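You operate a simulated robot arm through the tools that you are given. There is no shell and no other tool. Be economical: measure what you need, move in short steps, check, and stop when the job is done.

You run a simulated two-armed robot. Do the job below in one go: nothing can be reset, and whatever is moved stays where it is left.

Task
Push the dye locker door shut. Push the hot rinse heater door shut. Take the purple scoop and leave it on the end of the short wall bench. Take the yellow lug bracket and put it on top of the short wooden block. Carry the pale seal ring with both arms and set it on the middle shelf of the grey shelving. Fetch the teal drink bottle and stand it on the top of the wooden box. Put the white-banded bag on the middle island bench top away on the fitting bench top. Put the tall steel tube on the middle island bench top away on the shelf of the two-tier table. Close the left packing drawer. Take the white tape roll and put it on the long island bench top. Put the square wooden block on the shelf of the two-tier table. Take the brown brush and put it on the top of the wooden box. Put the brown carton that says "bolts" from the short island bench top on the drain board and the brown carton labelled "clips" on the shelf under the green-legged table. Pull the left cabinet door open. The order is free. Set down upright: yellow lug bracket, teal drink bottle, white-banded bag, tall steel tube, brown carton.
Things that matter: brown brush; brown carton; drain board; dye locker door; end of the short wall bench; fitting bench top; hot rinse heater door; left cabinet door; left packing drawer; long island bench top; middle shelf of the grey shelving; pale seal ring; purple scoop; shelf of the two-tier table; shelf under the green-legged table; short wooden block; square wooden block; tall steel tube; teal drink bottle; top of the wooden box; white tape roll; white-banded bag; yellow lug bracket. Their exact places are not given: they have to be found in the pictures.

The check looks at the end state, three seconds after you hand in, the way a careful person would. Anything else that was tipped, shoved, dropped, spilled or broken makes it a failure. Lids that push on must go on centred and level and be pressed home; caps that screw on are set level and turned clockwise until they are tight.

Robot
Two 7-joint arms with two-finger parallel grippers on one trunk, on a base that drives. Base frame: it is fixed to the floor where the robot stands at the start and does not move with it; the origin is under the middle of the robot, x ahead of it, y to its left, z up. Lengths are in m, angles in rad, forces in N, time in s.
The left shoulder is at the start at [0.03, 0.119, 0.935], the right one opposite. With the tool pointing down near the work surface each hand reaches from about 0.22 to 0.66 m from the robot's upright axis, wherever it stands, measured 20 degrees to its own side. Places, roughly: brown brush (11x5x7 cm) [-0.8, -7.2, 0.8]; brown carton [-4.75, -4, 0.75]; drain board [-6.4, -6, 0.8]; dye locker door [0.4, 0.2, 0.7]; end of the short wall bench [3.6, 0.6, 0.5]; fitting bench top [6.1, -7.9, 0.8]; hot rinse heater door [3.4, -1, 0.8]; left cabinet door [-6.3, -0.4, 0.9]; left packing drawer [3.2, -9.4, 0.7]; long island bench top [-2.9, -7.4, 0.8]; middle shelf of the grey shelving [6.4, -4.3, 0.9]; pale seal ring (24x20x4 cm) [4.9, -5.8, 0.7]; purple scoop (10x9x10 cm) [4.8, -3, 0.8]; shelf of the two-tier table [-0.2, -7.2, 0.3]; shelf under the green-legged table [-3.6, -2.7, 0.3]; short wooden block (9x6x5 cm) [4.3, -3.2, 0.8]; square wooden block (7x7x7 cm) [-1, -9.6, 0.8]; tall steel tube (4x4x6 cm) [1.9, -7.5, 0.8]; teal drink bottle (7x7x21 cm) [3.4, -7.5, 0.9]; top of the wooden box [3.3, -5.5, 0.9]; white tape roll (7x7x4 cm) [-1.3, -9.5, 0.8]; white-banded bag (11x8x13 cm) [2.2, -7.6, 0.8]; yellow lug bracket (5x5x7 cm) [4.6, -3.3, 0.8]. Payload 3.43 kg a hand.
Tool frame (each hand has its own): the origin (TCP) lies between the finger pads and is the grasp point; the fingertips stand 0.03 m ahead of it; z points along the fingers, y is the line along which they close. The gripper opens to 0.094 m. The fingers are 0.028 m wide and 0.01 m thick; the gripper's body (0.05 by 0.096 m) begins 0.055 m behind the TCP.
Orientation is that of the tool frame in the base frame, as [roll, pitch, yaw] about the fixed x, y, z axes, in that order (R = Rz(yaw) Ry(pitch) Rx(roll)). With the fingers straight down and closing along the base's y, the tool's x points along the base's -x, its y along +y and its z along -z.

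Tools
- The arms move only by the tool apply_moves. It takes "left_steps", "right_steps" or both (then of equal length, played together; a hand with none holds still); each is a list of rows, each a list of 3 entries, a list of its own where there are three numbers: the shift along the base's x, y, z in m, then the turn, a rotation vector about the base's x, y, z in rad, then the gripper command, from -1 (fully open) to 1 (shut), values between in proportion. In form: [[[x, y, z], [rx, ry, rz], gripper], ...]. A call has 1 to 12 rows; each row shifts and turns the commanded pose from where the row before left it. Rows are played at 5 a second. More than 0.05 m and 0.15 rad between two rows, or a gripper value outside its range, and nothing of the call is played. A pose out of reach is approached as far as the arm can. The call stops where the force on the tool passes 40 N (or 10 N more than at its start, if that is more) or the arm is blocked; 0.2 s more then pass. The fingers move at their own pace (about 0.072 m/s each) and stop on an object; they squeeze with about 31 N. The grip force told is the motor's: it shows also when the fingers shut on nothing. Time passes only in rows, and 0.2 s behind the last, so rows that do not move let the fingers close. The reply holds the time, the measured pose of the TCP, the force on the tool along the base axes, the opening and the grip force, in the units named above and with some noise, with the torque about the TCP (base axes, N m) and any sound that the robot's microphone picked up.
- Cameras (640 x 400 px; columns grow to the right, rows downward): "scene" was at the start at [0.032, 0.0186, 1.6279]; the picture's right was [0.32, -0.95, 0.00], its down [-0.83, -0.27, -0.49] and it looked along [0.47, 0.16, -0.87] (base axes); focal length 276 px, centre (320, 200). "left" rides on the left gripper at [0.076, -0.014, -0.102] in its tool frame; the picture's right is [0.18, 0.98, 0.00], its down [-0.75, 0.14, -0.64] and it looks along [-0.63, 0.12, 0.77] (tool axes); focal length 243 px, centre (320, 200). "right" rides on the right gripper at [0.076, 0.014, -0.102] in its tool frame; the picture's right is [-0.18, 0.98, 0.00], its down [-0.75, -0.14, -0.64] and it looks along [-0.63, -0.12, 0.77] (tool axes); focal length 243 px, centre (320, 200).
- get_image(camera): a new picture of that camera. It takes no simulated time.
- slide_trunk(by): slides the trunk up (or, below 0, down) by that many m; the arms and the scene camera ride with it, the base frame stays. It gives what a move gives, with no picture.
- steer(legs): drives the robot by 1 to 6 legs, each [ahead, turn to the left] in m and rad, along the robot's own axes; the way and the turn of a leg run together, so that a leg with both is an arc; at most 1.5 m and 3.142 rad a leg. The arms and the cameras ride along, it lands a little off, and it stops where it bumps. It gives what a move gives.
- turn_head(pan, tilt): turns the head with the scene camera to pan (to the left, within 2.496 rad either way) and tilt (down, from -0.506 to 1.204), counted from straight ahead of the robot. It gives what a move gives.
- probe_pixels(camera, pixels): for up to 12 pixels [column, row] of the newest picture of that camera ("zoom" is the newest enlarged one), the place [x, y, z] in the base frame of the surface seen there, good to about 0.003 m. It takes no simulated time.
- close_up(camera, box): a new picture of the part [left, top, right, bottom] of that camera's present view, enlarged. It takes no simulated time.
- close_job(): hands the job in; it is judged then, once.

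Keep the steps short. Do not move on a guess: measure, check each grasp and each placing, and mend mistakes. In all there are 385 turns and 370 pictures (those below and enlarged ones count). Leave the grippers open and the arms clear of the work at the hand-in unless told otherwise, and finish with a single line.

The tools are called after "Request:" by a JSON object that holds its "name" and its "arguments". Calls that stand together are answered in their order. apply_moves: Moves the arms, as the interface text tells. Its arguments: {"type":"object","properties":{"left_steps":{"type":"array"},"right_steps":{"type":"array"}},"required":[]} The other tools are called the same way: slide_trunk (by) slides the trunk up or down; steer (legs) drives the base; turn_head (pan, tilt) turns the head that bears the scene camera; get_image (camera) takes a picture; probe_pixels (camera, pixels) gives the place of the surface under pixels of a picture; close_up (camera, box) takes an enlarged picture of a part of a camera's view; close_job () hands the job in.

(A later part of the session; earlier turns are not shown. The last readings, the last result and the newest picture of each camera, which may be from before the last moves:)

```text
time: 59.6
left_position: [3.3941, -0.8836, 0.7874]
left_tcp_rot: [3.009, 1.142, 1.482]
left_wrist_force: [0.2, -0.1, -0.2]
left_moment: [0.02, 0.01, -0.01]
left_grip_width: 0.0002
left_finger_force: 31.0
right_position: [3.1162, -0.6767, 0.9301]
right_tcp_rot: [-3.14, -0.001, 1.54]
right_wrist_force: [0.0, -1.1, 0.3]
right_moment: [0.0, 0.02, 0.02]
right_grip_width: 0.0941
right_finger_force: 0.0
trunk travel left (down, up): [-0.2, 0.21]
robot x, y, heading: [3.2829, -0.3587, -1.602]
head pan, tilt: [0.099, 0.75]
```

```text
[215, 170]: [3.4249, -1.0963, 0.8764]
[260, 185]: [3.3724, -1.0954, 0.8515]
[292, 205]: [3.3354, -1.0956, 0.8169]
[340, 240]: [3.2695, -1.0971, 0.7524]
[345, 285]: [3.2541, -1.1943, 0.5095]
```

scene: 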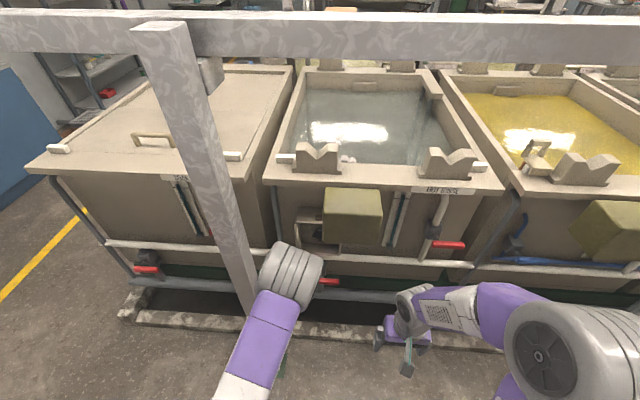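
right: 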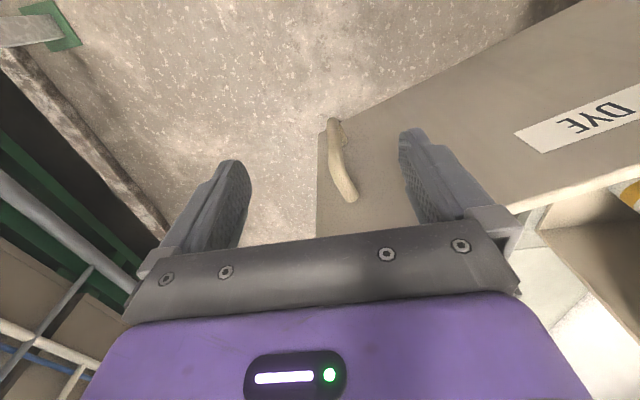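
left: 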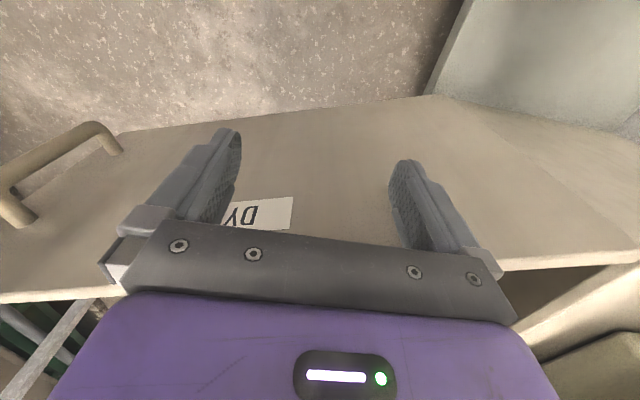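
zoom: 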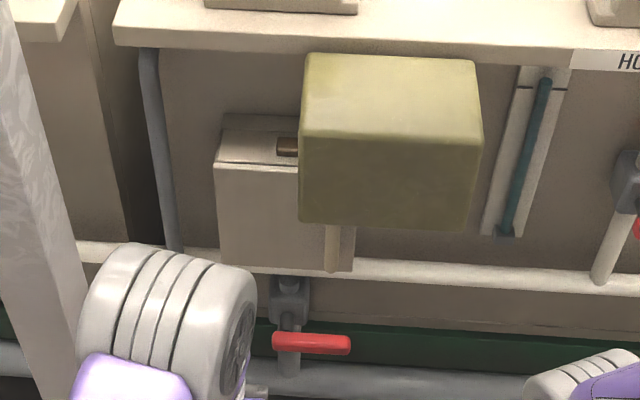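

The heater door is shut (flat at y=-1.096). I fold the hand back and look to the left side for the way on.

Request:
{"name": "apply_moves", "arguments": {"left_steps": [[[0, 0.03, 0.02], [0.15, 0, 0], -1], [[0, 0.03, 0.02], [0.15, 0, 0], -1], [[0, 0.03, 0.02], [0.15, 0, 0], -1], [[0, 0.03, 0.02], [0.15, 0, 0], -1], [[0, 0.03, 0.02], [0.15, 0, 0], -1], [[0, 0.02, 0.02], [0.15, 0, 0], -1], [[0, 0.02, 0.02], [0.15, 0, 0], -1], [[0, 0.0, 0], [0.1, 0, 0], -1]]}}

Request:
{"name": "steer", "arguments": {"legs": [[-0.3, 0], [0, 1.571], [1.5, 0], [0, -0.8]]}}

Request:
{"name": "turn_head", "arguments": {"pan": 0, "tilt": 0.45}}

Request:
{"name": "get_image", "arguments": {"camera": "scene"}}

```text
time: 61.4
left_position: [3.3949, -0.6956, 0.926]
left_tcp_rot: [3.086, -0.008, 1.534]
left_wrist_force: [-0.7, -0.3, -1.5]
left_moment: [-0.02, -0.01, -0.02]
left_grip_width: 0.0939
left_finger_force: 0.0
right_position: [3.1162, -0.6782, 0.9299]
right_tcp_rot: [3.141, 0.001, 1.539]
right_wrist_force: [0.0, -0.5, 0.1]
right_moment: [0.03, -0.03, 0.0]
right_grip_width: 0.0942
right_finger_force: 0.0
trunk travel left (down, up): [-0.2, 0.21]
robot x, y, heading: [3.2852, -0.3578, -1.606]
head pan, tilt: [0.099, 0.75]
```

```text
time: 76.5
left_position: [5.1171, -0.2649, 0.9265]
left_tcp_rot: [3.086, -0.005, 2.297]
left_wrist_force: [0.1, 0.0, 0.3]
left_moment: [-0.02, 0.02, 0.0]
left_grip_width: 0.0938
left_finger_force: 0.1
right_position: [4.903, -0.4429, 0.9304]
right_tcp_rot: [3.141, 0.0, 2.305]
right_wrist_force: [-0.8, 0.3, -1.2]
right_moment: [-0.01, 0.02, -0.02]
right_grip_width: 0.0938
right_finger_force: 0.2
trunk travel left (down, up): [-0.2, 0.21]
robot x, y, heading: [4.8075, -0.0954, -0.836]
head pan, tilt: [0.099, 0.75]
```

```text
time: 77.3
left_position: [5.1177, -0.2642, 0.9276]
left_tcp_rot: [3.087, -0.004, 2.301]
left_wrist_force: [-0.2, 0.4, -0.3]
left_moment: [-0.03, 0.03, 0.02]
left_grip_width: 0.0942
left_finger_force: 0.1
right_position: [4.9027, -0.4443, 0.9291]
right_tcp_rot: [-3.141, 0.001, 2.305]
right_wrist_force: [-0.2, 0.1, -0.5]
right_moment: [-0.01, 0.02, 0.02]
right_grip_width: 0.0938
right_finger_force: 0.1
trunk travel left (down, up): [-0.2, 0.21]
robot x, y, heading: [4.8048, -0.0958, -0.837]
head pan, tilt: [0.0, 0.45]
```

```text
345 pictures are left
```

scene: 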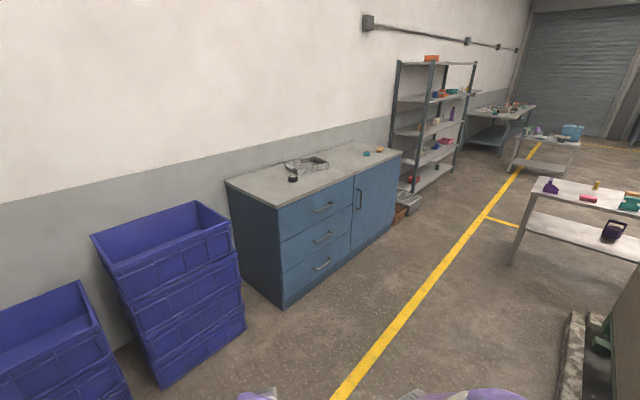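

I see a steel table on the right with small things, a second one behind, and the grey shelving. I enlarge and measure.

Request:
{"name": "close_up", "arguments": {"camera": "scene", "box": [500, 110, 640, 270]}}

Request:
{"name": "close_up", "arguments": {"camera": "scene", "box": [390, 40, 500, 220]}}

Request:
{"name": "probe_pixels", "arguments": {"camera": "scene", "pixels": [[532, 195], [541, 180], [551, 186], [597, 184], [588, 198], [515, 265], [400, 190], [452, 165], [425, 158], [525, 140], [560, 325], [490, 108]]}}

```text
2.50 times, centred on (570, 190) of scene
```

zoom: 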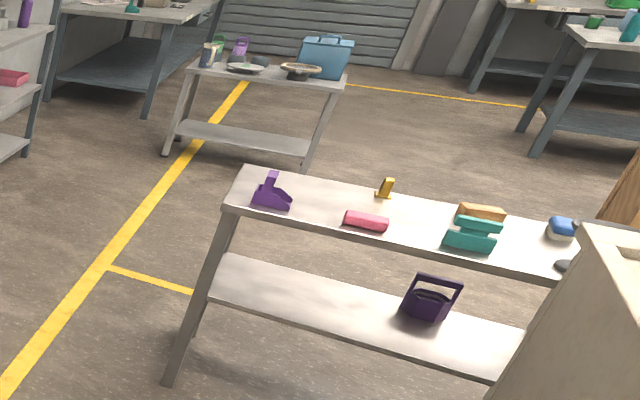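

```text
2.22 times, centred on (445, 130) of scene
```

zoom: 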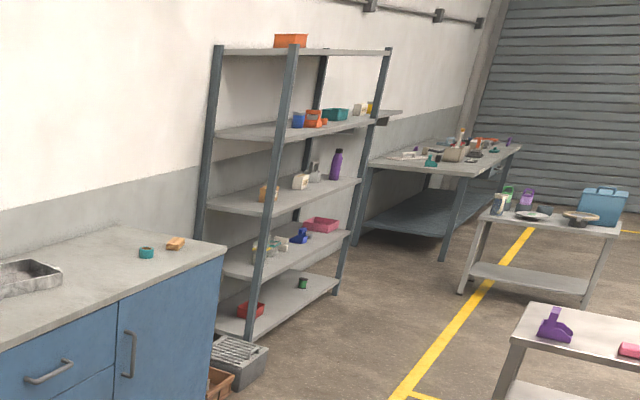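

```text
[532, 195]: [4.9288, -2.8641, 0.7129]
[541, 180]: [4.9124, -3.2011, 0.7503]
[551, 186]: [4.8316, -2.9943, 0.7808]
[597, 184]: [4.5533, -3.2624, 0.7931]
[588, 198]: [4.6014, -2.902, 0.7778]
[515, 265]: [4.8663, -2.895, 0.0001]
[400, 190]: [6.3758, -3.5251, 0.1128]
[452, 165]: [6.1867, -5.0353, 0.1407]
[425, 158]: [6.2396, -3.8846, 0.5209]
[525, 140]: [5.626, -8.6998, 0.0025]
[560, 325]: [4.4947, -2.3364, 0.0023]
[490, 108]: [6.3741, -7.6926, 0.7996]
```

Table top z 0.75; scoop (4.83,-2.99), bracket (4.55,-3.26). I check the cabinet's front so that I can pass down the aisle x≈5.4.

Request:
{"name": "probe_pixels", "arguments": {"camera": "scene", "pixels": [[285, 303], [395, 232], [245, 325], [160, 385], [410, 215], [350, 395]]}}

Request:
{"name": "steer", "arguments": {"legs": [[0.85, 0], [0, -0.734], [1.3, 0]]}}

Request:
{"name": "turn_head", "arguments": {"pan": -0.3, "tilt": 0.6}}

Request:
{"name": "get_image", "arguments": {"camera": "scene"}}

```text
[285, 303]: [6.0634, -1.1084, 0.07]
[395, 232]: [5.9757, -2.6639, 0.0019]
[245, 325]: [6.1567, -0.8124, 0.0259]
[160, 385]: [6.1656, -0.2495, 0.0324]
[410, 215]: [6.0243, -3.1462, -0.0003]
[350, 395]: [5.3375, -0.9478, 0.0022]
```

```text
time: 89.9
left_position: [5.4862, -2.3653, 0.9257]
left_tcp_rot: [3.086, -0.005, 1.561]
left_wrist_force: [-0.1, 0.6, 0.3]
left_moment: [0.0, 0.01, 0.01]
left_grip_width: 0.0937
left_finger_force: 0.1
right_position: [5.2074, -2.3527, 0.9302]
right_tcp_rot: [3.141, 0.001, 1.564]
right_wrist_force: [0.3, 0.0, 0.4]
right_moment: [-0.04, 0.04, -0.01]
right_grip_width: 0.0939
right_finger_force: 0.0
trunk travel left (down, up): [-0.2, 0.21]
robot x, y, heading: [5.3662, -2.0304, -1.576]
head pan, tilt: [0.0, 0.45]
```

```text
time: 90.7
left_position: [5.4874, -2.3645, 0.9278]
left_tcp_rot: [3.085, -0.004, 1.561]
left_wrist_force: [-0.6, -0.7, -0.9]
left_moment: [0.01, -0.02, -0.01]
left_grip_width: 0.094
left_finger_force: 0.1
right_position: [5.2085, -2.3525, 0.93]
right_tcp_rot: [3.141, -0.001, 1.568]
right_wrist_force: [-1.0, -0.4, -0.5]
right_moment: [0.01, 0.0, 0.0]
right_grip_width: 0.0939
right_finger_force: 0.0
trunk travel left (down, up): [-0.2, 0.21]
robot x, y, heading: [5.3719, -2.0297, -1.577]
head pan, tilt: [-0.3, 0.6]
```

```text
342 pictures are left
```

scene: 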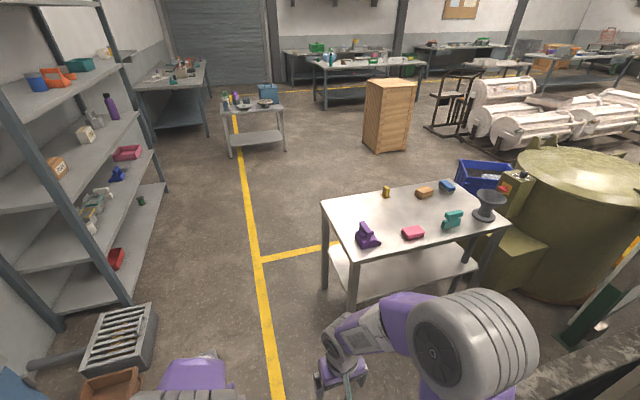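

A good overview: scoop (368,235), bracket (386,192), tan block (424,193), wooden box (390,115). I enlarge and measure the table's things.

Request:
{"name": "close_up", "arguments": {"camera": "scene", "box": [310, 160, 520, 290]}}

Request:
{"name": "probe_pixels", "arguments": {"camera": "zoom", "pixels": [[170, 230], [180, 255], [195, 215], [235, 98], [240, 115], [348, 92], [348, 105], [325, 90], [370, 90], [40, 140], [590, 200], [130, 290]]}}

```text
3.05 times, centred on (415, 225) of scene
```

zoom: 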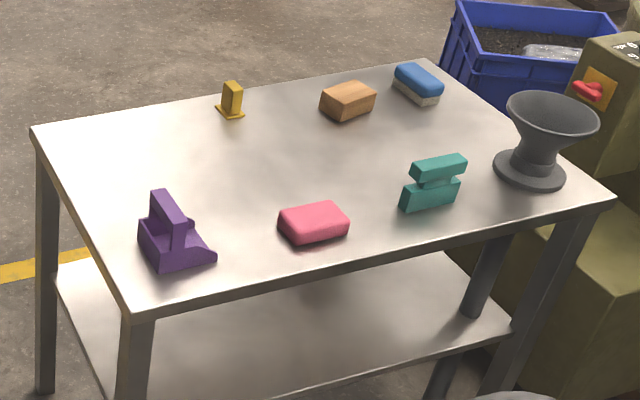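

```text
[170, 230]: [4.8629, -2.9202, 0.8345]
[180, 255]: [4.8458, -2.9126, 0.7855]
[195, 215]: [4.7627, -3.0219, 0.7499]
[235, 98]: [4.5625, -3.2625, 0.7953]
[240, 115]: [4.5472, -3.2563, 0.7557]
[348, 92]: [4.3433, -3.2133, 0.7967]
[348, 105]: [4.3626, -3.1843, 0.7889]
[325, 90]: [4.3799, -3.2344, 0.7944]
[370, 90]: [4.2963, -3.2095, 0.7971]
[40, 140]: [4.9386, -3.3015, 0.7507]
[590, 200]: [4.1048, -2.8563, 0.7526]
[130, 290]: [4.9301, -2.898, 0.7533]
```

I drive round to the table's south side, near (4.5,-3.8), facing +y.

Request:
{"name": "steer", "arguments": {"legs": [[1.4, 0], [0.42, 0], [0, -1.565], [0.86, 0], [0, -1.571], [0.12, 0]]}}

Request:
{"name": "turn_head", "arguments": {"pan": 0.0, "tilt": 0.95}}

Request:
{"name": "get_image", "arguments": {"camera": "scene"}}

```text
time: 112.5
left_position: [4.3641, -3.375, 0.9261]
left_tcp_rot: [3.086, -0.006, -1.598]
left_wrist_force: [0.0, 0.3, -0.3]
left_moment: [-0.04, -0.01, 0.04]
left_grip_width: 0.094
left_finger_force: 0.1
right_position: [4.6425, -3.392, 0.9304]
right_tcp_rot: [3.141, -0.001, -1.591]
right_wrist_force: [-0.3, 0.5, 0.4]
right_moment: [0.01, -0.01, 0.01]
right_grip_width: 0.0943
right_finger_force: 0.0
trunk travel left (down, up): [-0.2, 0.21]
robot x, y, heading: [4.4711, -3.7121, 1.545]
head pan, tilt: [-0.3, 0.6]
```

```text
time: 113.4
left_position: [4.3641, -3.3769, 0.9266]
left_tcp_rot: [3.085, -0.004, -1.6]
left_wrist_force: [0.0, -0.3, -0.3]
left_moment: [-0.01, 0.01, 0.02]
left_grip_width: 0.0938
left_finger_force: 0.0
right_position: [4.6417, -3.393, 0.9304]
right_tcp_rot: [-3.141, -0.001, -1.59]
right_wrist_force: [-0.4, 0.7, -1.0]
right_moment: [0.03, 0.02, -0.01]
right_grip_width: 0.094
right_finger_force: 0.1
trunk travel left (down, up): [-0.2, 0.21]
robot x, y, heading: [4.4795, -3.7117, 1.549]
head pan, tilt: [0.0, 0.949]
```

```text
340 pictures are left
```

scene: 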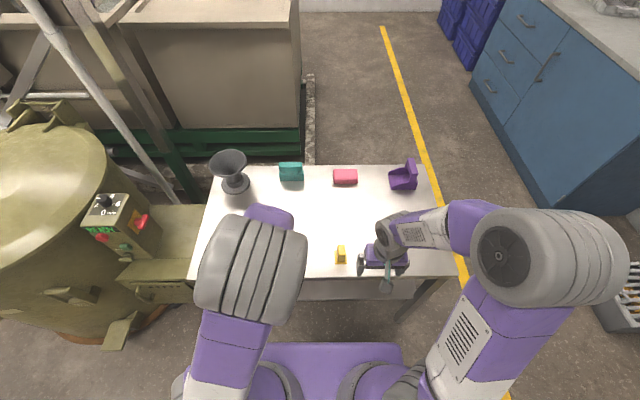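

I enlarge the region of bracket and block; the left hand hides the block, so I also look through the hand cameras.

Request:
{"name": "close_up", "arguments": {"camera": "scene", "box": [310, 220, 390, 290]}}

Request:
{"name": "get_image", "arguments": {"camera": "left"}}

Request:
{"name": "get_image", "arguments": {"camera": "right"}}

```text
5.71 times, centred on (350, 255) of scene
```

zoom: 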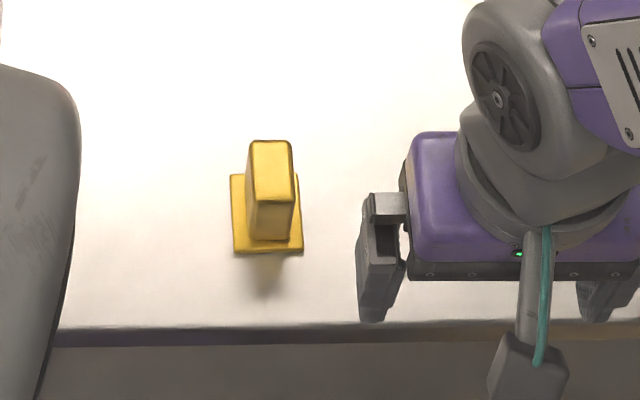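

```text
338 pictures are left
```

left: 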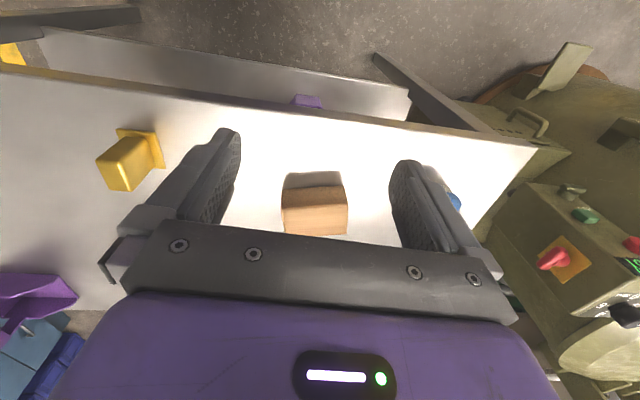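

```text
337 pictures are left
```

right: 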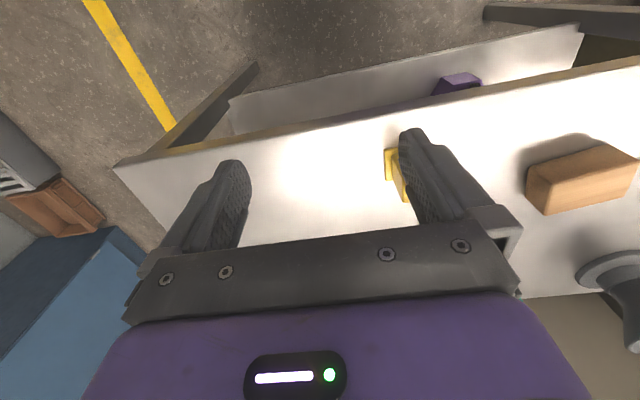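

I measure the bracket's corners in the zoom and the block's corners in the left and right pictures.

Request:
{"name": "probe_pixels", "arguments": {"camera": "zoom", "pixels": [[253, 143], [288, 143], [253, 198], [294, 198], [233, 178], [297, 180], [236, 250], [300, 250]]}}

Request:
{"name": "probe_pixels", "arguments": {"camera": "left", "pixels": [[286, 192], [342, 189], [285, 230], [345, 232], [315, 210]]}}

Request:
{"name": "probe_pixels", "arguments": {"camera": "right", "pixels": [[530, 172], [545, 210], [620, 152], [636, 185], [590, 180]]}}

```text
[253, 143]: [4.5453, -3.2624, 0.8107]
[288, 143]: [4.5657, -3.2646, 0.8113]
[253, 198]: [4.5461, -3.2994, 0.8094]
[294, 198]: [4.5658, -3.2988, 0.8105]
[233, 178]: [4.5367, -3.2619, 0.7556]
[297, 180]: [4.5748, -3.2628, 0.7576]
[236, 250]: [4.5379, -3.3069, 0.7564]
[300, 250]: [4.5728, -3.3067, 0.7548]
```

```text
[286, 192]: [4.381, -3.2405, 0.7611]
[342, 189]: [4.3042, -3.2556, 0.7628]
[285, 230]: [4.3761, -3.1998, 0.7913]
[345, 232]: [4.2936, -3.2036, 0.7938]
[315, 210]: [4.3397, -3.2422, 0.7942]
```

```text
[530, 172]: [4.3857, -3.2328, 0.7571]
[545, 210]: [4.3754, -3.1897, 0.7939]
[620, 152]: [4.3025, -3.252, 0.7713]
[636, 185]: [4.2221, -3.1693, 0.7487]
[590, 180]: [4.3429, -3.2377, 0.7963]
```

Bracket upright: centre (4.556,-3.281), 2 cm thick in x, top 0.811; block centre ≈(4.34,-3.215), top 0.795. Right hand moves over the bracket and down; the left moves aside.

Request:
{"name": "apply_moves", "arguments": {"left_steps": [[[-0.03, -0.01, 0.04], [0, 0, 0], -1], [[-0.04, -0.02, 0.0], [0, 0, 0], -1], [[-0.04, -0.02, 0], [0, 0, 0], -1], [[0, 0, 0.03], [0, 0, 0], -1], [[0, 0, 0], [0, 0, 0], -1], [[0, 0, 0], [0, 0, 0], -1]], "right_steps": [[[-0.03, 0.038, 0.0], [0, 0, 0], -1], [[-0.03, 0.038, 0.0], [0, 0, 0], -1], [[-0.025, 0.035, 0], [0, 0, 0], -1], [[0, 0, -0.04], [0, 0, 0], -1], [[0, 0, -0.04], [0, 0, 0], -1], [[0, 0, -0.02], [0, 0, 0], -1]]}}

Request:
{"name": "get_image", "arguments": {"camera": "right"}}

```text
refused: row 1 steps farther than a row can; nothing moved
```

```text
336 pictures are left
```

right: 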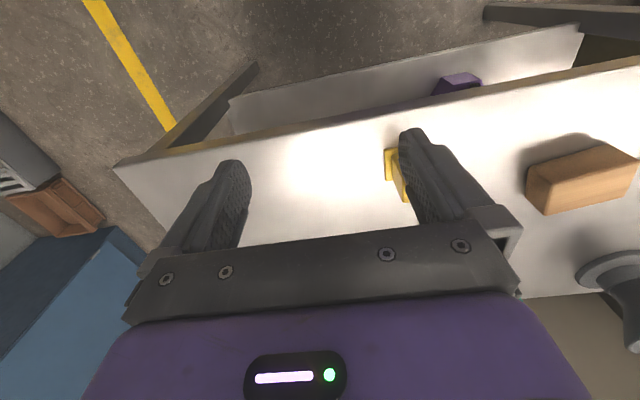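

Row norm was a hair over 0.05; I retry with shorter rows.

Request:
{"name": "apply_moves", "arguments": {"left_steps": [[[-0.03, -0.01, 0.035], [0, 0, 0], -1], [[-0.04, -0.02, 0.0], [0, 0, 0], -1], [[-0.04, -0.02, 0], [0, 0, 0], -1], [[0, 0, 0.03], [0, 0, 0], -1], [[0, 0, 0], [0, 0, 0], -1], [[0, 0, 0], [0, 0, 0], -1]], "right_steps": [[[-0.03, 0.038, 0.0], [0, 0, 0], -1], [[-0.03, 0.038, 0.0], [0, 0, 0], -1], [[-0.025, 0.035, 0], [0, 0, 0], -1], [[0, 0, -0.04], [0, 0, 0], -1], [[0, 0, -0.04], [0, 0, 0], -1], [[0, 0, -0.02], [0, 0, 0], -1]]}}

Request:
{"name": "get_image", "arguments": {"camera": "right"}}

```text
time: 114.8
left_position: [4.2552, -3.4277, 0.9918]
left_tcp_rot: [3.084, -0.004, -1.6]
left_wrist_force: [0.2, -0.4, 0.6]
left_moment: [-0.03, 0.02, 0.04]
left_grip_width: 0.094
left_finger_force: 0.1
right_position: [4.5577, -3.2811, 0.8285]
right_tcp_rot: [-3.14, 0.0, -1.592]
right_wrist_force: [0.3, -0.4, -0.6]
right_moment: [0.0, 0.01, 0.0]
right_grip_width: 0.094
right_finger_force: 0.0
trunk travel left (down, up): [-0.2, 0.21]
robot x, y, heading: [4.48, -3.7124, 1.546]
head pan, tilt: [0.0, 0.949]
```

```text
335 pictures are left
```

right: 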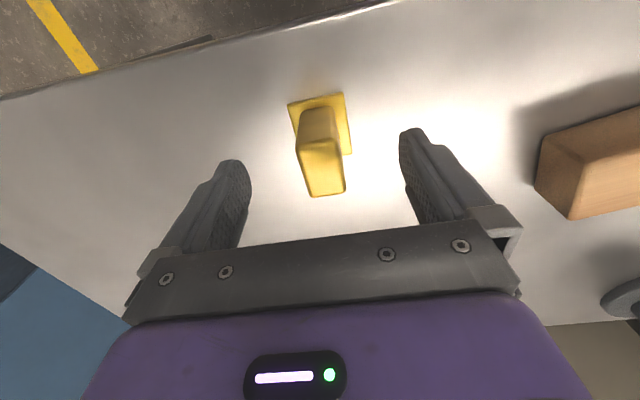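

The bracket stands between the fingers. Down 3.5 cm, then close.

Request:
{"name": "apply_moves", "arguments": {"right_steps": [[[-0.001, 0, -0.035], [0, 0, 0], -1], [[0, 0, 0], [0, 0, 0], 1], [[0, 0, 0], [0, 0, 0], 1], [[0, 0, 0], [0, 0, 0], 1], [[0, 0, 0], [0, 0, 0], 1], [[0, 0, 0.04], [0, 0, 0], 1], [[0, 0, 0.04], [0, 0, 0], 1]]}}

Request:
{"name": "get_image", "arguments": {"camera": "right"}}

```text
time: 116.4
left_position: [4.2537, -3.4274, 0.9919]
left_tcp_rot: [3.085, -0.007, -1.601]
left_wrist_force: [0.6, -0.9, -0.1]
left_moment: [0.01, 0.02, 0.0]
left_grip_width: 0.0942
left_finger_force: 0.1
right_position: [4.5553, -3.2804, 0.8744]
right_tcp_rot: [3.141, -0.003, -1.593]
right_wrist_force: [-1.0, -0.8, -1.6]
right_moment: [-0.03, -0.01, 0.01]
right_grip_width: 0.0288
right_finger_force: 31.1
trunk travel left (down, up): [-0.2, 0.21]
robot x, y, heading: [4.477, -3.7135, 1.55]
head pan, tilt: [0.0, 0.949]
```

```text
334 pictures are left
```

right: 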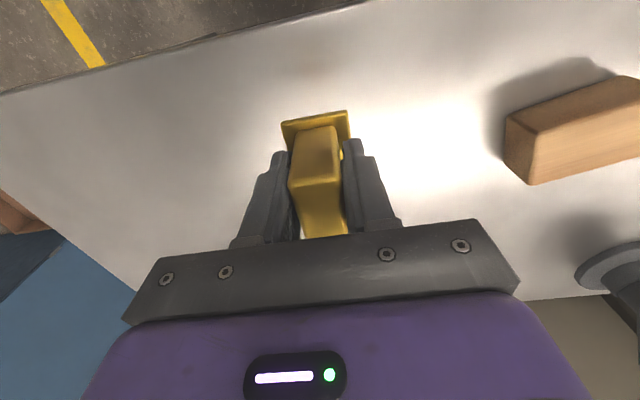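

Held. I carry it over the block (target TCP (4.337,-3.215)) and look before lowering.

Request:
{"name": "apply_moves", "arguments": {"right_steps": [[[-0.045, 0.013, 0], [0, 0, 0], 1], [[-0.045, 0.013, 0], [0, 0, 0], 1], [[-0.045, 0.013, 0], [0, 0, 0], 1], [[-0.045, 0.013, 0], [0, 0, 0], 1], [[-0.038, 0.013, 0], [0, 0, 0], 1], [[0, 0, -0.02], [0, 0, 0], 1]]}}

Request:
{"name": "get_image", "arguments": {"camera": "right"}}

```text
time: 117.8
left_position: [4.254, -3.4271, 0.9919]
left_tcp_rot: [3.087, -0.006, -1.599]
left_wrist_force: [-0.4, -0.2, 0.1]
left_moment: [0.01, -0.01, -0.01]
left_grip_width: 0.0943
left_finger_force: 0.1
right_position: [4.3374, -3.2146, 0.8543]
right_tcp_rot: [-3.141, -0.002, -1.594]
right_wrist_force: [-0.5, 0.3, -0.7]
right_moment: [-0.01, -0.02, 0.0]
right_grip_width: 0.0289
right_finger_force: 30.0
trunk travel left (down, up): [-0.2, 0.21]
robot x, y, heading: [4.4777, -3.7099, 1.547]
head pan, tilt: [0.0, 0.949]
```

```text
333 pictures are left
```

right: 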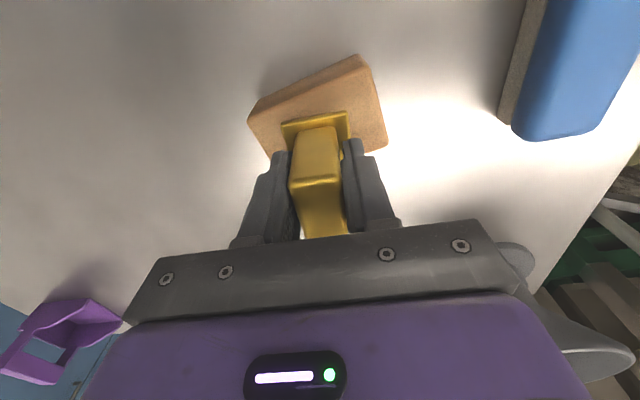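

I probe the block's corners from here to centre the bracket.

Request:
{"name": "probe_pixels", "arguments": {"camera": "right", "pixels": [[258, 110], [354, 66], [378, 140], [272, 150], [284, 127], [346, 114], [300, 95]]}}

```text
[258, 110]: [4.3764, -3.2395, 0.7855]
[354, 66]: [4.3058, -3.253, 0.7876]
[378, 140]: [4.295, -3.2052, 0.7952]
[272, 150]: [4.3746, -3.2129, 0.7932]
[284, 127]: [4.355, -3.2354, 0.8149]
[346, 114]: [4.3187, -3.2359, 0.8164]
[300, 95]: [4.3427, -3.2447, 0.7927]
```

The bracket is 5 mm too far north; I shift and lower until contact, then open and rise.

Request:
{"name": "apply_moves", "arguments": {"right_steps": [[[0, -0.005, -0.008], [0, 0, 0], 1], [[0, 0, -0.006], [0, 0, 0], 1], [[0, 0, -0.003], [0, 0, 0], 1]]}}

Request:
{"name": "get_image", "arguments": {"camera": "right"}}

```text
time: 118.6
left_position: [4.2539, -3.4277, 0.9906]
left_tcp_rot: [3.086, -0.006, -1.599]
left_wrist_force: [-0.2, 0.7, 0.2]
left_moment: [0.0, 0.02, 0.01]
left_grip_width: 0.0937
left_finger_force: 0.1
right_position: [4.3381, -3.221, 0.8386]
right_tcp_rot: [3.141, 0.001, -1.591]
right_wrist_force: [1.4, -1.2, 5.7]
right_moment: [-0.14, -0.05, 0.01]
right_grip_width: 0.0288
right_finger_force: 31.0
trunk travel left (down, up): [-0.2, 0.21]
robot x, y, heading: [4.4779, -3.7141, 1.544]
head pan, tilt: [0.0, 0.949]
```

```text
332 pictures are left
```

right: 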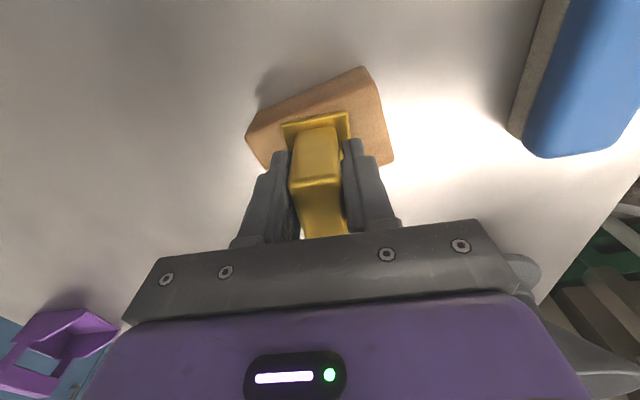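

Contact force 5.7 N: it rests. I open, rise and check.

Request:
{"name": "apply_moves", "arguments": {"right_steps": [[[0, 0, 0], [0, 0, 0], -1], [[0, 0, 0], [0, 0, 0], -1], [[0, 0, 0], [0, 0, 0], -1], [[0, 0, 0.03], [0, 0, 0], -1], [[0, 0, 0.045], [0, 0, 0], -1], [[0.03, -0.03, 0.02], [0, 0, 0], -1], [[0.04, -0.02, 0], [0, 0, 0], -1], [[0.04, -0.02, 0], [0, 0, 0], -1]]}}

Request:
{"name": "close_up", "arguments": {"camera": "scene", "box": [190, 140, 450, 300]}}

```text
time: 120.4
left_position: [4.2547, -3.4271, 0.9927]
left_tcp_rot: [3.083, -0.006, -1.6]
left_wrist_force: [0.1, -0.5, -0.4]
left_moment: [0.0, 0.03, 0.02]
left_grip_width: 0.0942
left_finger_force: 0.1
right_position: [4.4491, -3.2937, 0.9322]
right_tcp_rot: [-3.14, 0.0, -1.593]
right_wrist_force: [0.3, -0.2, -0.5]
right_moment: [0.03, -0.01, 0.04]
right_grip_width: 0.0939
right_finger_force: 0.0
trunk travel left (down, up): [-0.2, 0.21]
robot x, y, heading: [4.4775, -3.7139, 1.55]
head pan, tilt: [0.0, 0.949]
```

```text
2.46 times, centred on (320, 220) of scene
```

zoom: 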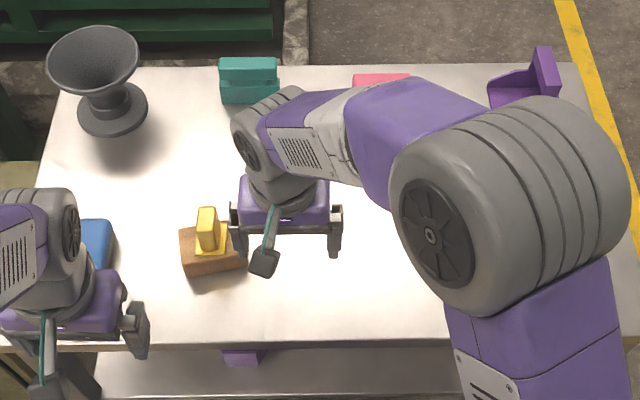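

The bracket stands upright on the block. I fold the right arm and drive to the table's +x end for the scoop.

Request:
{"name": "apply_moves", "arguments": {"left_steps": [[[0.04, 0, 0], [0, 0, 0], -1], [[0.04, 0, 0], [0, 0, 0], -1], [[0.0, 0, 0], [0, 0, 0], -1], [[0, 0, 0], [0, 0, 0], -1]], "right_steps": [[[0.045, -0.02, 0.0], [0, 0, 0], -1], [[0.045, -0.02, 0], [0, 0, 0], -1], [[0.045, -0.02, 0], [0, 0, 0], -1], [[0.03, -0.02, 0.02], [0, 0, 0], -1]]}}

Request:
{"name": "steer", "arguments": {"legs": [[-0.15, 0], [0, -1.548], [0.95, 0], [0, 1.571], [0.92, 0], [0, 1.571]]}}

Request:
{"name": "turn_head", "arguments": {"pan": 0.0, "tilt": 0.95}}

Request:
{"name": "get_image", "arguments": {"camera": "scene"}}

```text
time: 121.4
left_position: [4.3335, -3.4272, 0.9919]
left_tcp_rot: [3.084, -0.005, -1.6]
left_wrist_force: [-0.4, 1.0, -0.2]
left_moment: [-0.01, -0.02, -0.02]
left_grip_width: 0.0944
left_finger_force: 0.1
right_position: [4.6156, -3.3712, 0.9546]
right_tcp_rot: [-3.141, 0.002, -1.592]
right_wrist_force: [0.6, -0.3, 0.3]
right_moment: [-0.01, 0.01, -0.04]
right_grip_width: 0.094
right_finger_force: 0.0
trunk travel left (down, up): [-0.2, 0.21]
robot x, y, heading: [4.474, -3.7103, 1.548]
head pan, tilt: [0.0, 0.949]
```

```text
time: 143.1
left_position: [5.1362, -3.088, 0.9902]
left_tcp_rot: [3.085, -0.005, -0.003]
left_wrist_force: [0.4, 0.2, 0.2]
left_moment: [-0.02, 0.0, -0.01]
left_grip_width: 0.0939
left_finger_force: 0.0
right_position: [5.074, -2.8089, 0.9551]
right_tcp_rot: [-3.141, 0.0, 0.002]
right_wrist_force: [-0.2, 0.3, -0.2]
right_moment: [-0.03, 0.0, 0.0]
right_grip_width: 0.094
right_finger_force: 0.2
trunk travel left (down, up): [-0.2, 0.21]
robot x, y, heading: [5.4203, -2.9389, -3.138]
head pan, tilt: [0.0, 0.949]
```

```text
time: 143.7
left_position: [5.1368, -3.0892, 0.9906]
left_tcp_rot: [3.087, -0.006, -0.004]
left_wrist_force: [0.1, -0.2, 0.1]
left_moment: [-0.02, 0.01, 0.0]
left_grip_width: 0.0939
left_finger_force: 0.1
right_position: [5.0738, -2.8091, 0.9527]
right_tcp_rot: [3.141, -0.001, 0.0]
right_wrist_force: [-0.9, 0.8, 0.3]
right_moment: [0.02, 0.03, -0.03]
right_grip_width: 0.0936
right_finger_force: 0.1
trunk travel left (down, up): [-0.2, 0.21]
robot x, y, heading: [5.4198, -2.9392, -3.143]
head pan, tilt: [0.0, 0.949]
```

```text
330 pictures are left
```

scene: 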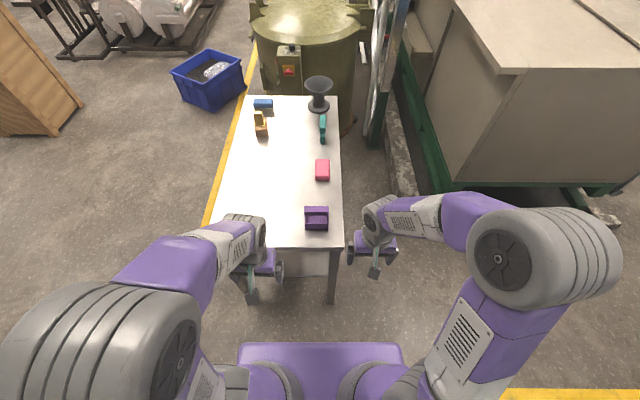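

Request:
{"name": "close_up", "arguments": {"camera": "scene", "box": [285, 185, 355, 245]}}

Request:
{"name": "probe_pixels", "arguments": {"camera": "zoom", "pixels": [[190, 220], [395, 200], [200, 270], [400, 270], [210, 320], [395, 320], [230, 380], [390, 390], [300, 260], [300, 330], [190, 390], [300, 215]]}}

Request:
{"name": "get_image", "arguments": {"camera": "right"}}

```text
6.67 times, centred on (320, 215) of scene
```

zoom: 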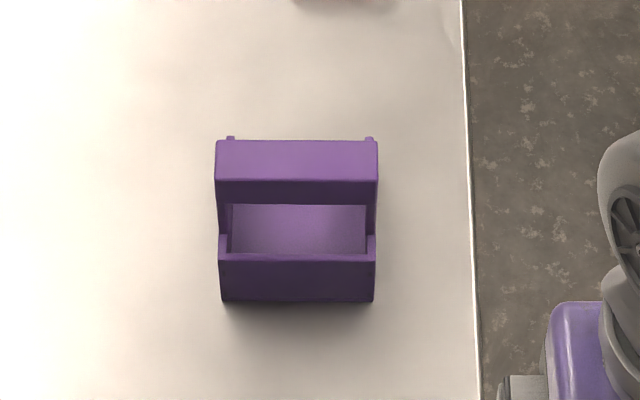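

```text
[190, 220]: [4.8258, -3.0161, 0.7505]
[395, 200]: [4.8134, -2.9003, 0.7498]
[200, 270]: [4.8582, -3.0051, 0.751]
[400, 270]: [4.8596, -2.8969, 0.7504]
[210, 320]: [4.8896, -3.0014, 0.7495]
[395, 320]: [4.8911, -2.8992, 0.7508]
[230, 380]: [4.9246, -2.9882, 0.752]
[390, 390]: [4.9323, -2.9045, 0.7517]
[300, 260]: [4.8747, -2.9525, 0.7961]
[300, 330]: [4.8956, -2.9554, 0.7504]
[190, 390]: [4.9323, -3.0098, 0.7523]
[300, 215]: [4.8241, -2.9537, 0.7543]
```

```text
328 pictures are left
```

right: 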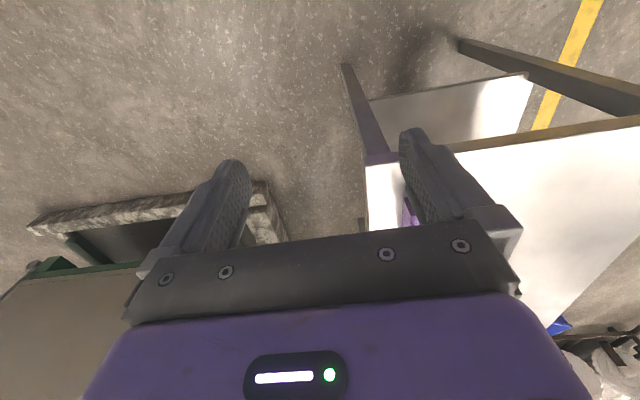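

I measure the handle bar of the scoop.

Request:
{"name": "probe_pixels", "arguments": {"camera": "zoom", "pixels": [[225, 150], [370, 150], [300, 145], [300, 175], [300, 195], [225, 172], [370, 172], [232, 280], [365, 280]]}}

```text
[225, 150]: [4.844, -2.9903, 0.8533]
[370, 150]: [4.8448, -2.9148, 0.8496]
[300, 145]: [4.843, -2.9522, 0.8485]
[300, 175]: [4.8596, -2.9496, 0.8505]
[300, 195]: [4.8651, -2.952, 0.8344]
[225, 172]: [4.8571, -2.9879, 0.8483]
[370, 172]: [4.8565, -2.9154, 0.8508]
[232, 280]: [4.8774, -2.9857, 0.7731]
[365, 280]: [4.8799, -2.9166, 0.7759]
```

Handle bar spans y −2.991…−2.914 (7.7 cm), x 4.842–4.864, top 0.851. The right hand goes over it, fingers closing along y; then I check.

Request:
{"name": "apply_moves", "arguments": {"right_steps": [[[-0.04, -0.025, 0], [0, 0, 0], -1], [[-0.04, -0.025, 0], [0, 0, 0], -1], [[-0.04, -0.025, 0], [0, 0, 0], -1], [[-0.04, -0.025, 0], [0, 0, 0], -1], [[-0.04, -0.025, 0.0], [0, 0, 0], -1], [[-0.021, -0.019, -0.035], [0, 0, 0], -1]]}}

Request:
{"name": "get_image", "arguments": {"camera": "right"}}

```text
time: 145.1
left_position: [5.1359, -3.0881, 0.9902]
left_tcp_rot: [3.085, -0.004, -0.002]
left_wrist_force: [0.8, 0.3, 0.3]
left_moment: [0.02, -0.02, 0.03]
left_grip_width: 0.0938
left_finger_force: 0.0
right_position: [4.8532, -2.9529, 0.9186]
right_tcp_rot: [3.141, -0.003, 0.002]
right_wrist_force: [-0.5, 0.1, -0.1]
right_moment: [0.01, 0.0, 0.0]
right_grip_width: 0.0939
right_finger_force: 0.0
trunk travel left (down, up): [-0.2, 0.21]
robot x, y, heading: [5.4204, -2.9362, -3.142]
head pan, tilt: [0.0, 0.949]
```

```text
327 pictures are left
```

right: 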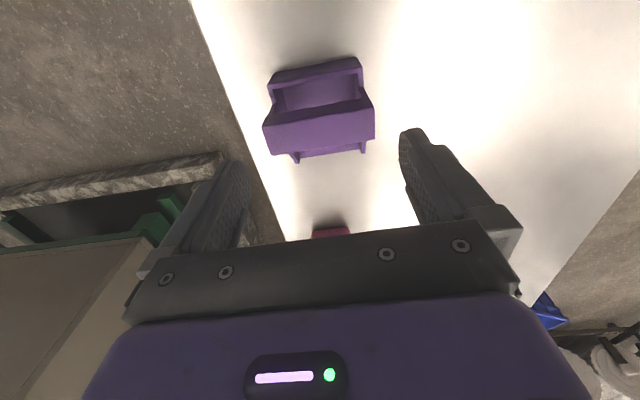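

Centred in the picture (320,110). Lower to 0.86 and check clearance.

Request:
{"name": "apply_moves", "arguments": {"right_steps": [[[0, 0, -0.04], [0, 0, 0], -1], [[0, 0, -0.012], [0, 0, 0], -1]]}}

Request:
{"name": "get_image", "arguments": {"camera": "right"}}

```text
time: 145.7
left_position: [5.1377, -3.0883, 0.9914]
left_tcp_rot: [3.085, -0.006, -0.004]
left_wrist_force: [-0.4, 0.0, 0.2]
left_moment: [0.0, 0.03, -0.02]
left_grip_width: 0.094
left_finger_force: 0.0
right_position: [4.8524, -2.9523, 0.8669]
right_tcp_rot: [3.141, 0.0, 0.002]
right_wrist_force: [-0.4, -0.6, 0.7]
right_moment: [0.03, -0.02, -0.02]
right_grip_width: 0.094
right_finger_force: 0.0
trunk travel left (down, up): [-0.2, 0.21]
robot x, y, heading: [5.4163, -2.9424, -3.139]
head pan, tilt: [0.0, 0.949]
```

```text
326 pictures are left
```

right: 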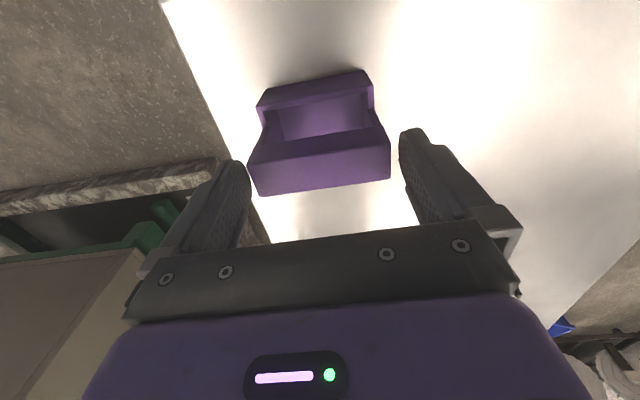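

Both fingertips (col 247 and 402) straddle the bar (250–390). I lower slowly and grip.

Request:
{"name": "apply_moves", "arguments": {"right_steps": [[[0, 0, -0.01], [0, 0, 0], -1], [[0, 0, -0.01], [0, 0, 0], -1], [[0, 0, -0.018], [0, 0, 0], -1], [[0, 0, 0], [0, 0, 0], 1], [[0, 0, 0], [0, 0, 0], 1], [[0, 0, 0], [0, 0, 0], 1], [[0, 0, 0.03], [0, 0, 0], 1], [[0, 0, 0.04], [0, 0, 0], 1]]}}

Request:
{"name": "get_image", "arguments": {"camera": "right"}}

```text
time: 147.5
left_position: [5.1379, -3.0884, 0.9903]
left_tcp_rot: [3.084, -0.006, -0.004]
left_wrist_force: [0.5, -0.2, 0.2]
left_moment: [-0.02, -0.01, -0.05]
left_grip_width: 0.0942
left_finger_force: 0.1
right_position: [4.8543, -2.9523, 0.8993]
right_tcp_rot: [3.141, -0.002, 0.001]
right_wrist_force: [0.2, -0.5, -0.6]
right_moment: [-0.03, 0.01, 0.0]
right_grip_width: 0.0879
right_finger_force: 30.8
trunk travel left (down, up): [-0.2, 0.21]
robot x, y, heading: [5.4197, -2.9372, -3.137]
head pan, tilt: [0.0, 0.949]
```

```text
325 pictures are left
```

right: 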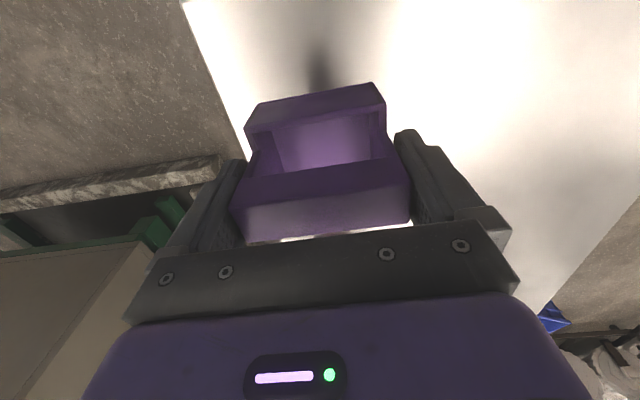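

Grasped (8.8 cm). I tuck it in and drive back round to the wall bench end.

Request:
{"name": "apply_moves", "arguments": {"right_steps": [[[0.04, 0.025, 0.02], [0, 0, 0], 1], [[0.04, 0.025, 0.015], [0, 0, 0], 1], [[0.04, 0.025, 0.01], [0, 0, 0], 1], [[0.04, 0.025, 0], [0, 0, 0], 1], [[0.04, 0.025, 0.0], [0, 0, 0], 1]]}}

Request:
{"name": "steer", "arguments": {"legs": [[0, -1.574], [1.42, 0], [1.42, 0], [0, 1.571], [1.45, 0], [0.4, 0]]}}

Request:
{"name": "steer", "arguments": {"legs": [[0, -1.571]]}}

Request:
{"name": "turn_head", "arguments": {"pan": 0.0, "tilt": 0.9}}

Request:
{"name": "get_image", "arguments": {"camera": "scene"}}

```text
refused: row 1 steps farther than a row can; nothing moved
```

```text
time: 177.9
left_position: [3.285, -0.2512, 0.9905]
left_tcp_rot: [3.086, -0.006, 0.003]
left_wrist_force: [-0.3, -1.2, -0.3]
left_moment: [0.02, -0.02, -0.03]
left_grip_width: 0.0941
left_finger_force: 0.1
right_position: [2.9997, -0.1178, 0.898]
right_tcp_rot: [3.141, 0.001, 0.007]
right_wrist_force: [0.1, -0.9, -1.7]
right_moment: [0.04, -0.05, -0.01]
right_grip_width: 0.0878
right_finger_force: 31.2
trunk travel left (down, up): [-0.2, 0.21]
robot x, y, heading: [3.5621, -0.1003, -3.135]
head pan, tilt: [0.0, 0.949]
```

```text
time: 182.1
left_position: [3.4136, 0.1792, 0.9905]
left_tcp_rot: [3.085, -0.006, -1.563]
left_wrist_force: [-1.0, 0.0, -0.2]
left_moment: [-0.02, 0.03, 0.03]
left_grip_width: 0.094
left_finger_force: 0.0
right_position: [3.5458, 0.4659, 0.8994]
right_tcp_rot: [-3.141, 0.0, -1.558]
right_wrist_force: [1.0, 0.8, -0.7]
right_moment: [0.01, -0.04, -0.02]
right_grip_width: 0.088
right_finger_force: 30.9
trunk travel left (down, up): [-0.2, 0.21]
robot x, y, heading: [3.5656, -0.0999, 1.588]
head pan, tilt: [0.0, 0.949]
```

```text
time: 182.7
left_position: [3.4135, 0.1807, 0.9898]
left_tcp_rot: [3.086, -0.006, -1.564]
left_wrist_force: [0.0, -0.1, 0.0]
left_moment: [0.0, -0.01, 0.02]
left_grip_width: 0.0939
left_finger_force: 0.0
right_position: [3.5453, 0.464, 0.8993]
right_tcp_rot: [3.141, -0.002, -1.557]
right_wrist_force: [-0.6, -0.4, -0.6]
right_moment: [0.0, 0.0, 0.02]
right_grip_width: 0.0878
right_finger_force: 30.2
trunk travel left (down, up): [-0.2, 0.21]
robot x, y, heading: [3.5645, -0.1015, 1.582]
head pan, tilt: [0.0, 0.901]
```

```text
324 pictures are left
```

scene: 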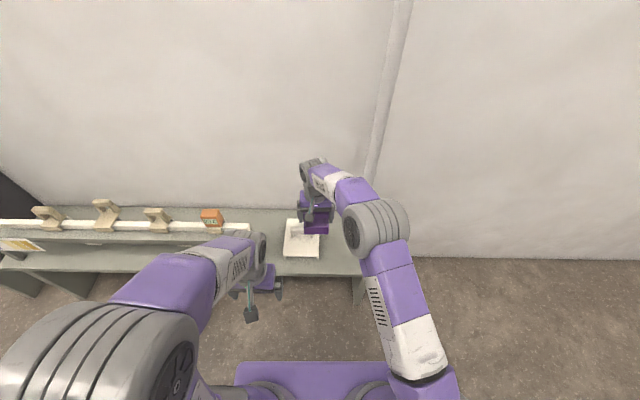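

The arm had stayed extended but nothing was touched. I see a white square thing at (300,240) on the bench end; I enlarge it.

Request:
{"name": "close_up", "arguments": {"camera": "scene", "box": [240, 190, 400, 290]}}

Request:
{"name": "probe_pixels", "arguments": {"camera": "zoom", "pixels": [[180, 120], [180, 270], [310, 275], [230, 215], [235, 120], [480, 330], [420, 200], [350, 300], [480, 250], [340, 230], [120, 170]]}}

Request:
{"name": "get_image", "arguments": {"camera": "right"}}

```text
4.00 times, centred on (320, 240) of scene
```

zoom: 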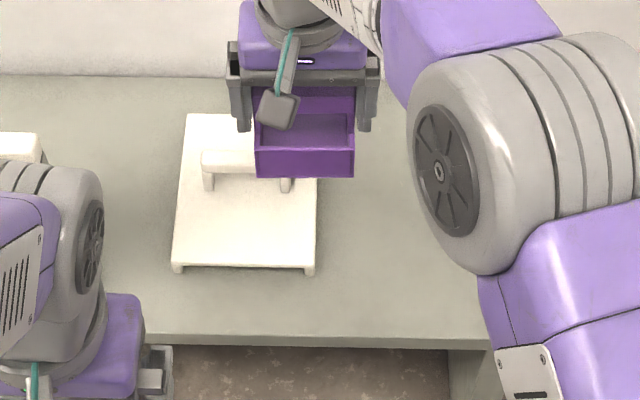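

```text
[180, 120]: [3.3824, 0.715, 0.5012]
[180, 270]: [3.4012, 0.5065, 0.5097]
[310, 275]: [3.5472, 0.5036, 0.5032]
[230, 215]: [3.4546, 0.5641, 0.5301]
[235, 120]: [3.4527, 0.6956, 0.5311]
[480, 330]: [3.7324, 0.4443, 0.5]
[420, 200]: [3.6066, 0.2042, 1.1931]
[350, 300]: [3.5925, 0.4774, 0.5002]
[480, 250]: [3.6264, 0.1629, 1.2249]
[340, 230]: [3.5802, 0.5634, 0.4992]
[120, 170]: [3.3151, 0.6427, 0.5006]
```

```text
322 pictures are left
```

right: 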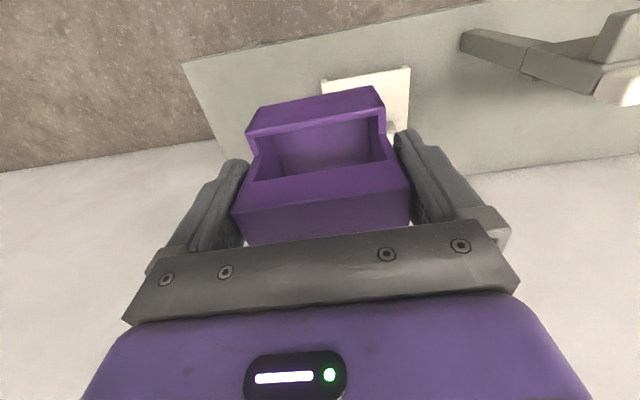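

Free spot: x 3.57–3.79, y 0.46–0.78, z 0.50. I aim at (3.68,0.60). First I pull the hand in and shift to x≈3.68, then drive 0.15 m ahead and lower the trunk.

Request:
{"name": "apply_moves", "arguments": {"right_steps": [[[0.035, -0.03, 0.0], [0, 0, 0], 1], [[0.035, -0.03, 0.0], [0, 0, 0], 1], [[0.035, -0.03, 0.0], [0, 0, 0], 1], [[0.03, -0.02, 0.0], [0, 0, 0], 1]]}}

Request:
{"name": "steer", "arguments": {"legs": [[0.15, 0]]}}

Request:
{"name": "slide_trunk", "arguments": {"by": -0.19}}

Request:
{"name": "get_image", "arguments": {"camera": "right"}}

```text
time: 183.7
left_position: [3.4136, 0.1796, 0.9911]
left_tcp_rot: [3.084, -0.005, -1.562]
left_wrist_force: [0.8, 0.1, 0.0]
left_moment: [0.05, 0.0, 0.04]
left_grip_width: 0.0938
left_finger_force: 0.1
right_position: [3.6806, 0.3552, 0.9]
right_tcp_rot: [-3.141, 0.0, -1.557]
right_wrist_force: [-0.1, -0.2, -1.6]
right_moment: [0.02, -0.01, 0.01]
right_grip_width: 0.0877
right_finger_force: 30.8
trunk travel left (down, up): [-0.2, 0.21]
robot x, y, heading: [3.5692, -0.096, 1.586]
head pan, tilt: [0.0, 0.901]
```

```text
time: 185.1
left_position: [3.4123, 0.3289, 0.9905]
left_tcp_rot: [3.086, -0.006, -1.562]
left_wrist_force: [-0.1, 0.7, 0.4]
left_moment: [-0.03, -0.01, 0.02]
left_grip_width: 0.0942
left_finger_force: 0.1
right_position: [3.6791, 0.5046, 0.8986]
right_tcp_rot: [3.14, -0.001, -1.558]
right_wrist_force: [-0.5, 1.0, -0.3]
right_moment: [-0.06, 0.03, 0.0]
right_grip_width: 0.0878
right_finger_force: 31.3
trunk travel left (down, up): [-0.2, 0.21]
robot x, y, heading: [3.5653, 0.0473, 1.587]
head pan, tilt: [0.0, 0.901]
```

```text
time: 187.2
left_position: [3.4122, 0.3278, 0.8008]
left_tcp_rot: [3.086, -0.005, -1.563]
left_wrist_force: [0.5, 0.6, 0.2]
left_moment: [0.01, 0.01, -0.02]
left_grip_width: 0.094
left_finger_force: 0.0
right_position: [3.6784, 0.5036, 0.7092]
right_tcp_rot: [-3.141, -0.001, -1.556]
right_wrist_force: [0.2, 0.5, -1.2]
right_moment: [0.01, 0.01, 0.0]
right_grip_width: 0.0878
right_finger_force: 30.6
trunk travel left (down, up): [-0.01, 0.4]
robot x, y, heading: [3.5635, 0.0455, 1.586]
head pan, tilt: [0.0, 0.901]
```

```text
321 pictures are left
```

right: 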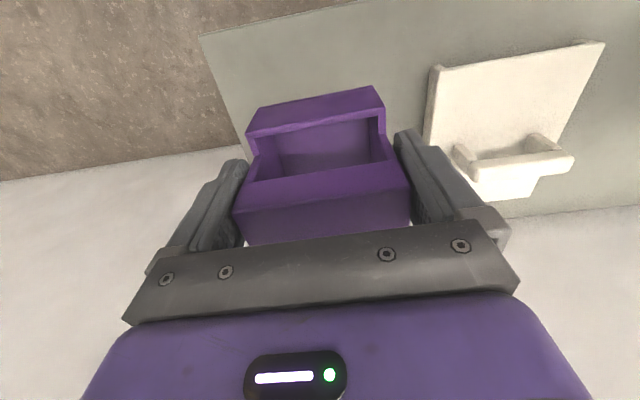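

I move 8 cm inward over the bench and lower toward TCP z≈0.58.

Request:
{"name": "apply_moves", "arguments": {"right_steps": [[[-0.006, 0.041, 0.0], [0, 0, 0], 1], [[-0.005, 0.041, 0.0], [0, 0, 0], 1], [[0, 0, -0.045], [0, 0, 0], 1], [[0, 0, -0.045], [0, 0, 0], 1], [[0, 0, -0.03], [0, 0, 0], 1], [[0, 0, -0.008], [0, 0, 0], 1]]}}

Request:
{"name": "get_image", "arguments": {"camera": "right"}}

```text
time: 188.6
left_position: [3.4115, 0.3271, 0.8003]
left_tcp_rot: [3.086, -0.003, -1.561]
left_wrist_force: [-0.3, 0.3, 0.0]
left_moment: [-0.02, 0.0, 0.03]
left_grip_width: 0.0942
left_finger_force: 0.0
right_position: [3.6659, 0.5865, 0.5802]
right_tcp_rot: [3.141, 0.001, -1.557]
right_wrist_force: [0.1, 1.5, -1.1]
right_moment: [0.0, -0.02, 0.0]
right_grip_width: 0.0876
right_finger_force: 31.1
trunk travel left (down, up): [-0.01, 0.4]
robot x, y, heading: [3.566, 0.0468, 1.585]
head pan, tilt: [0.0, 0.901]
```

```text
320 pictures are left
```

right: 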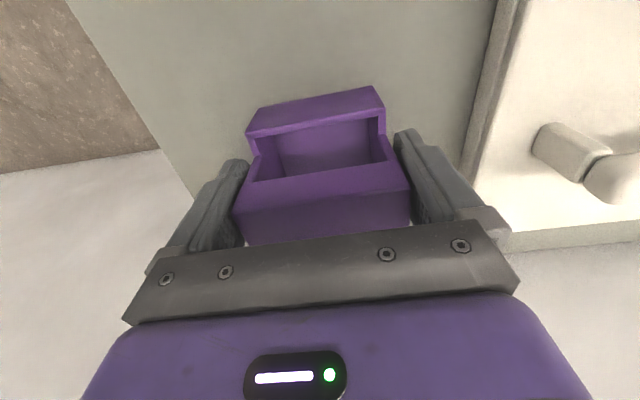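

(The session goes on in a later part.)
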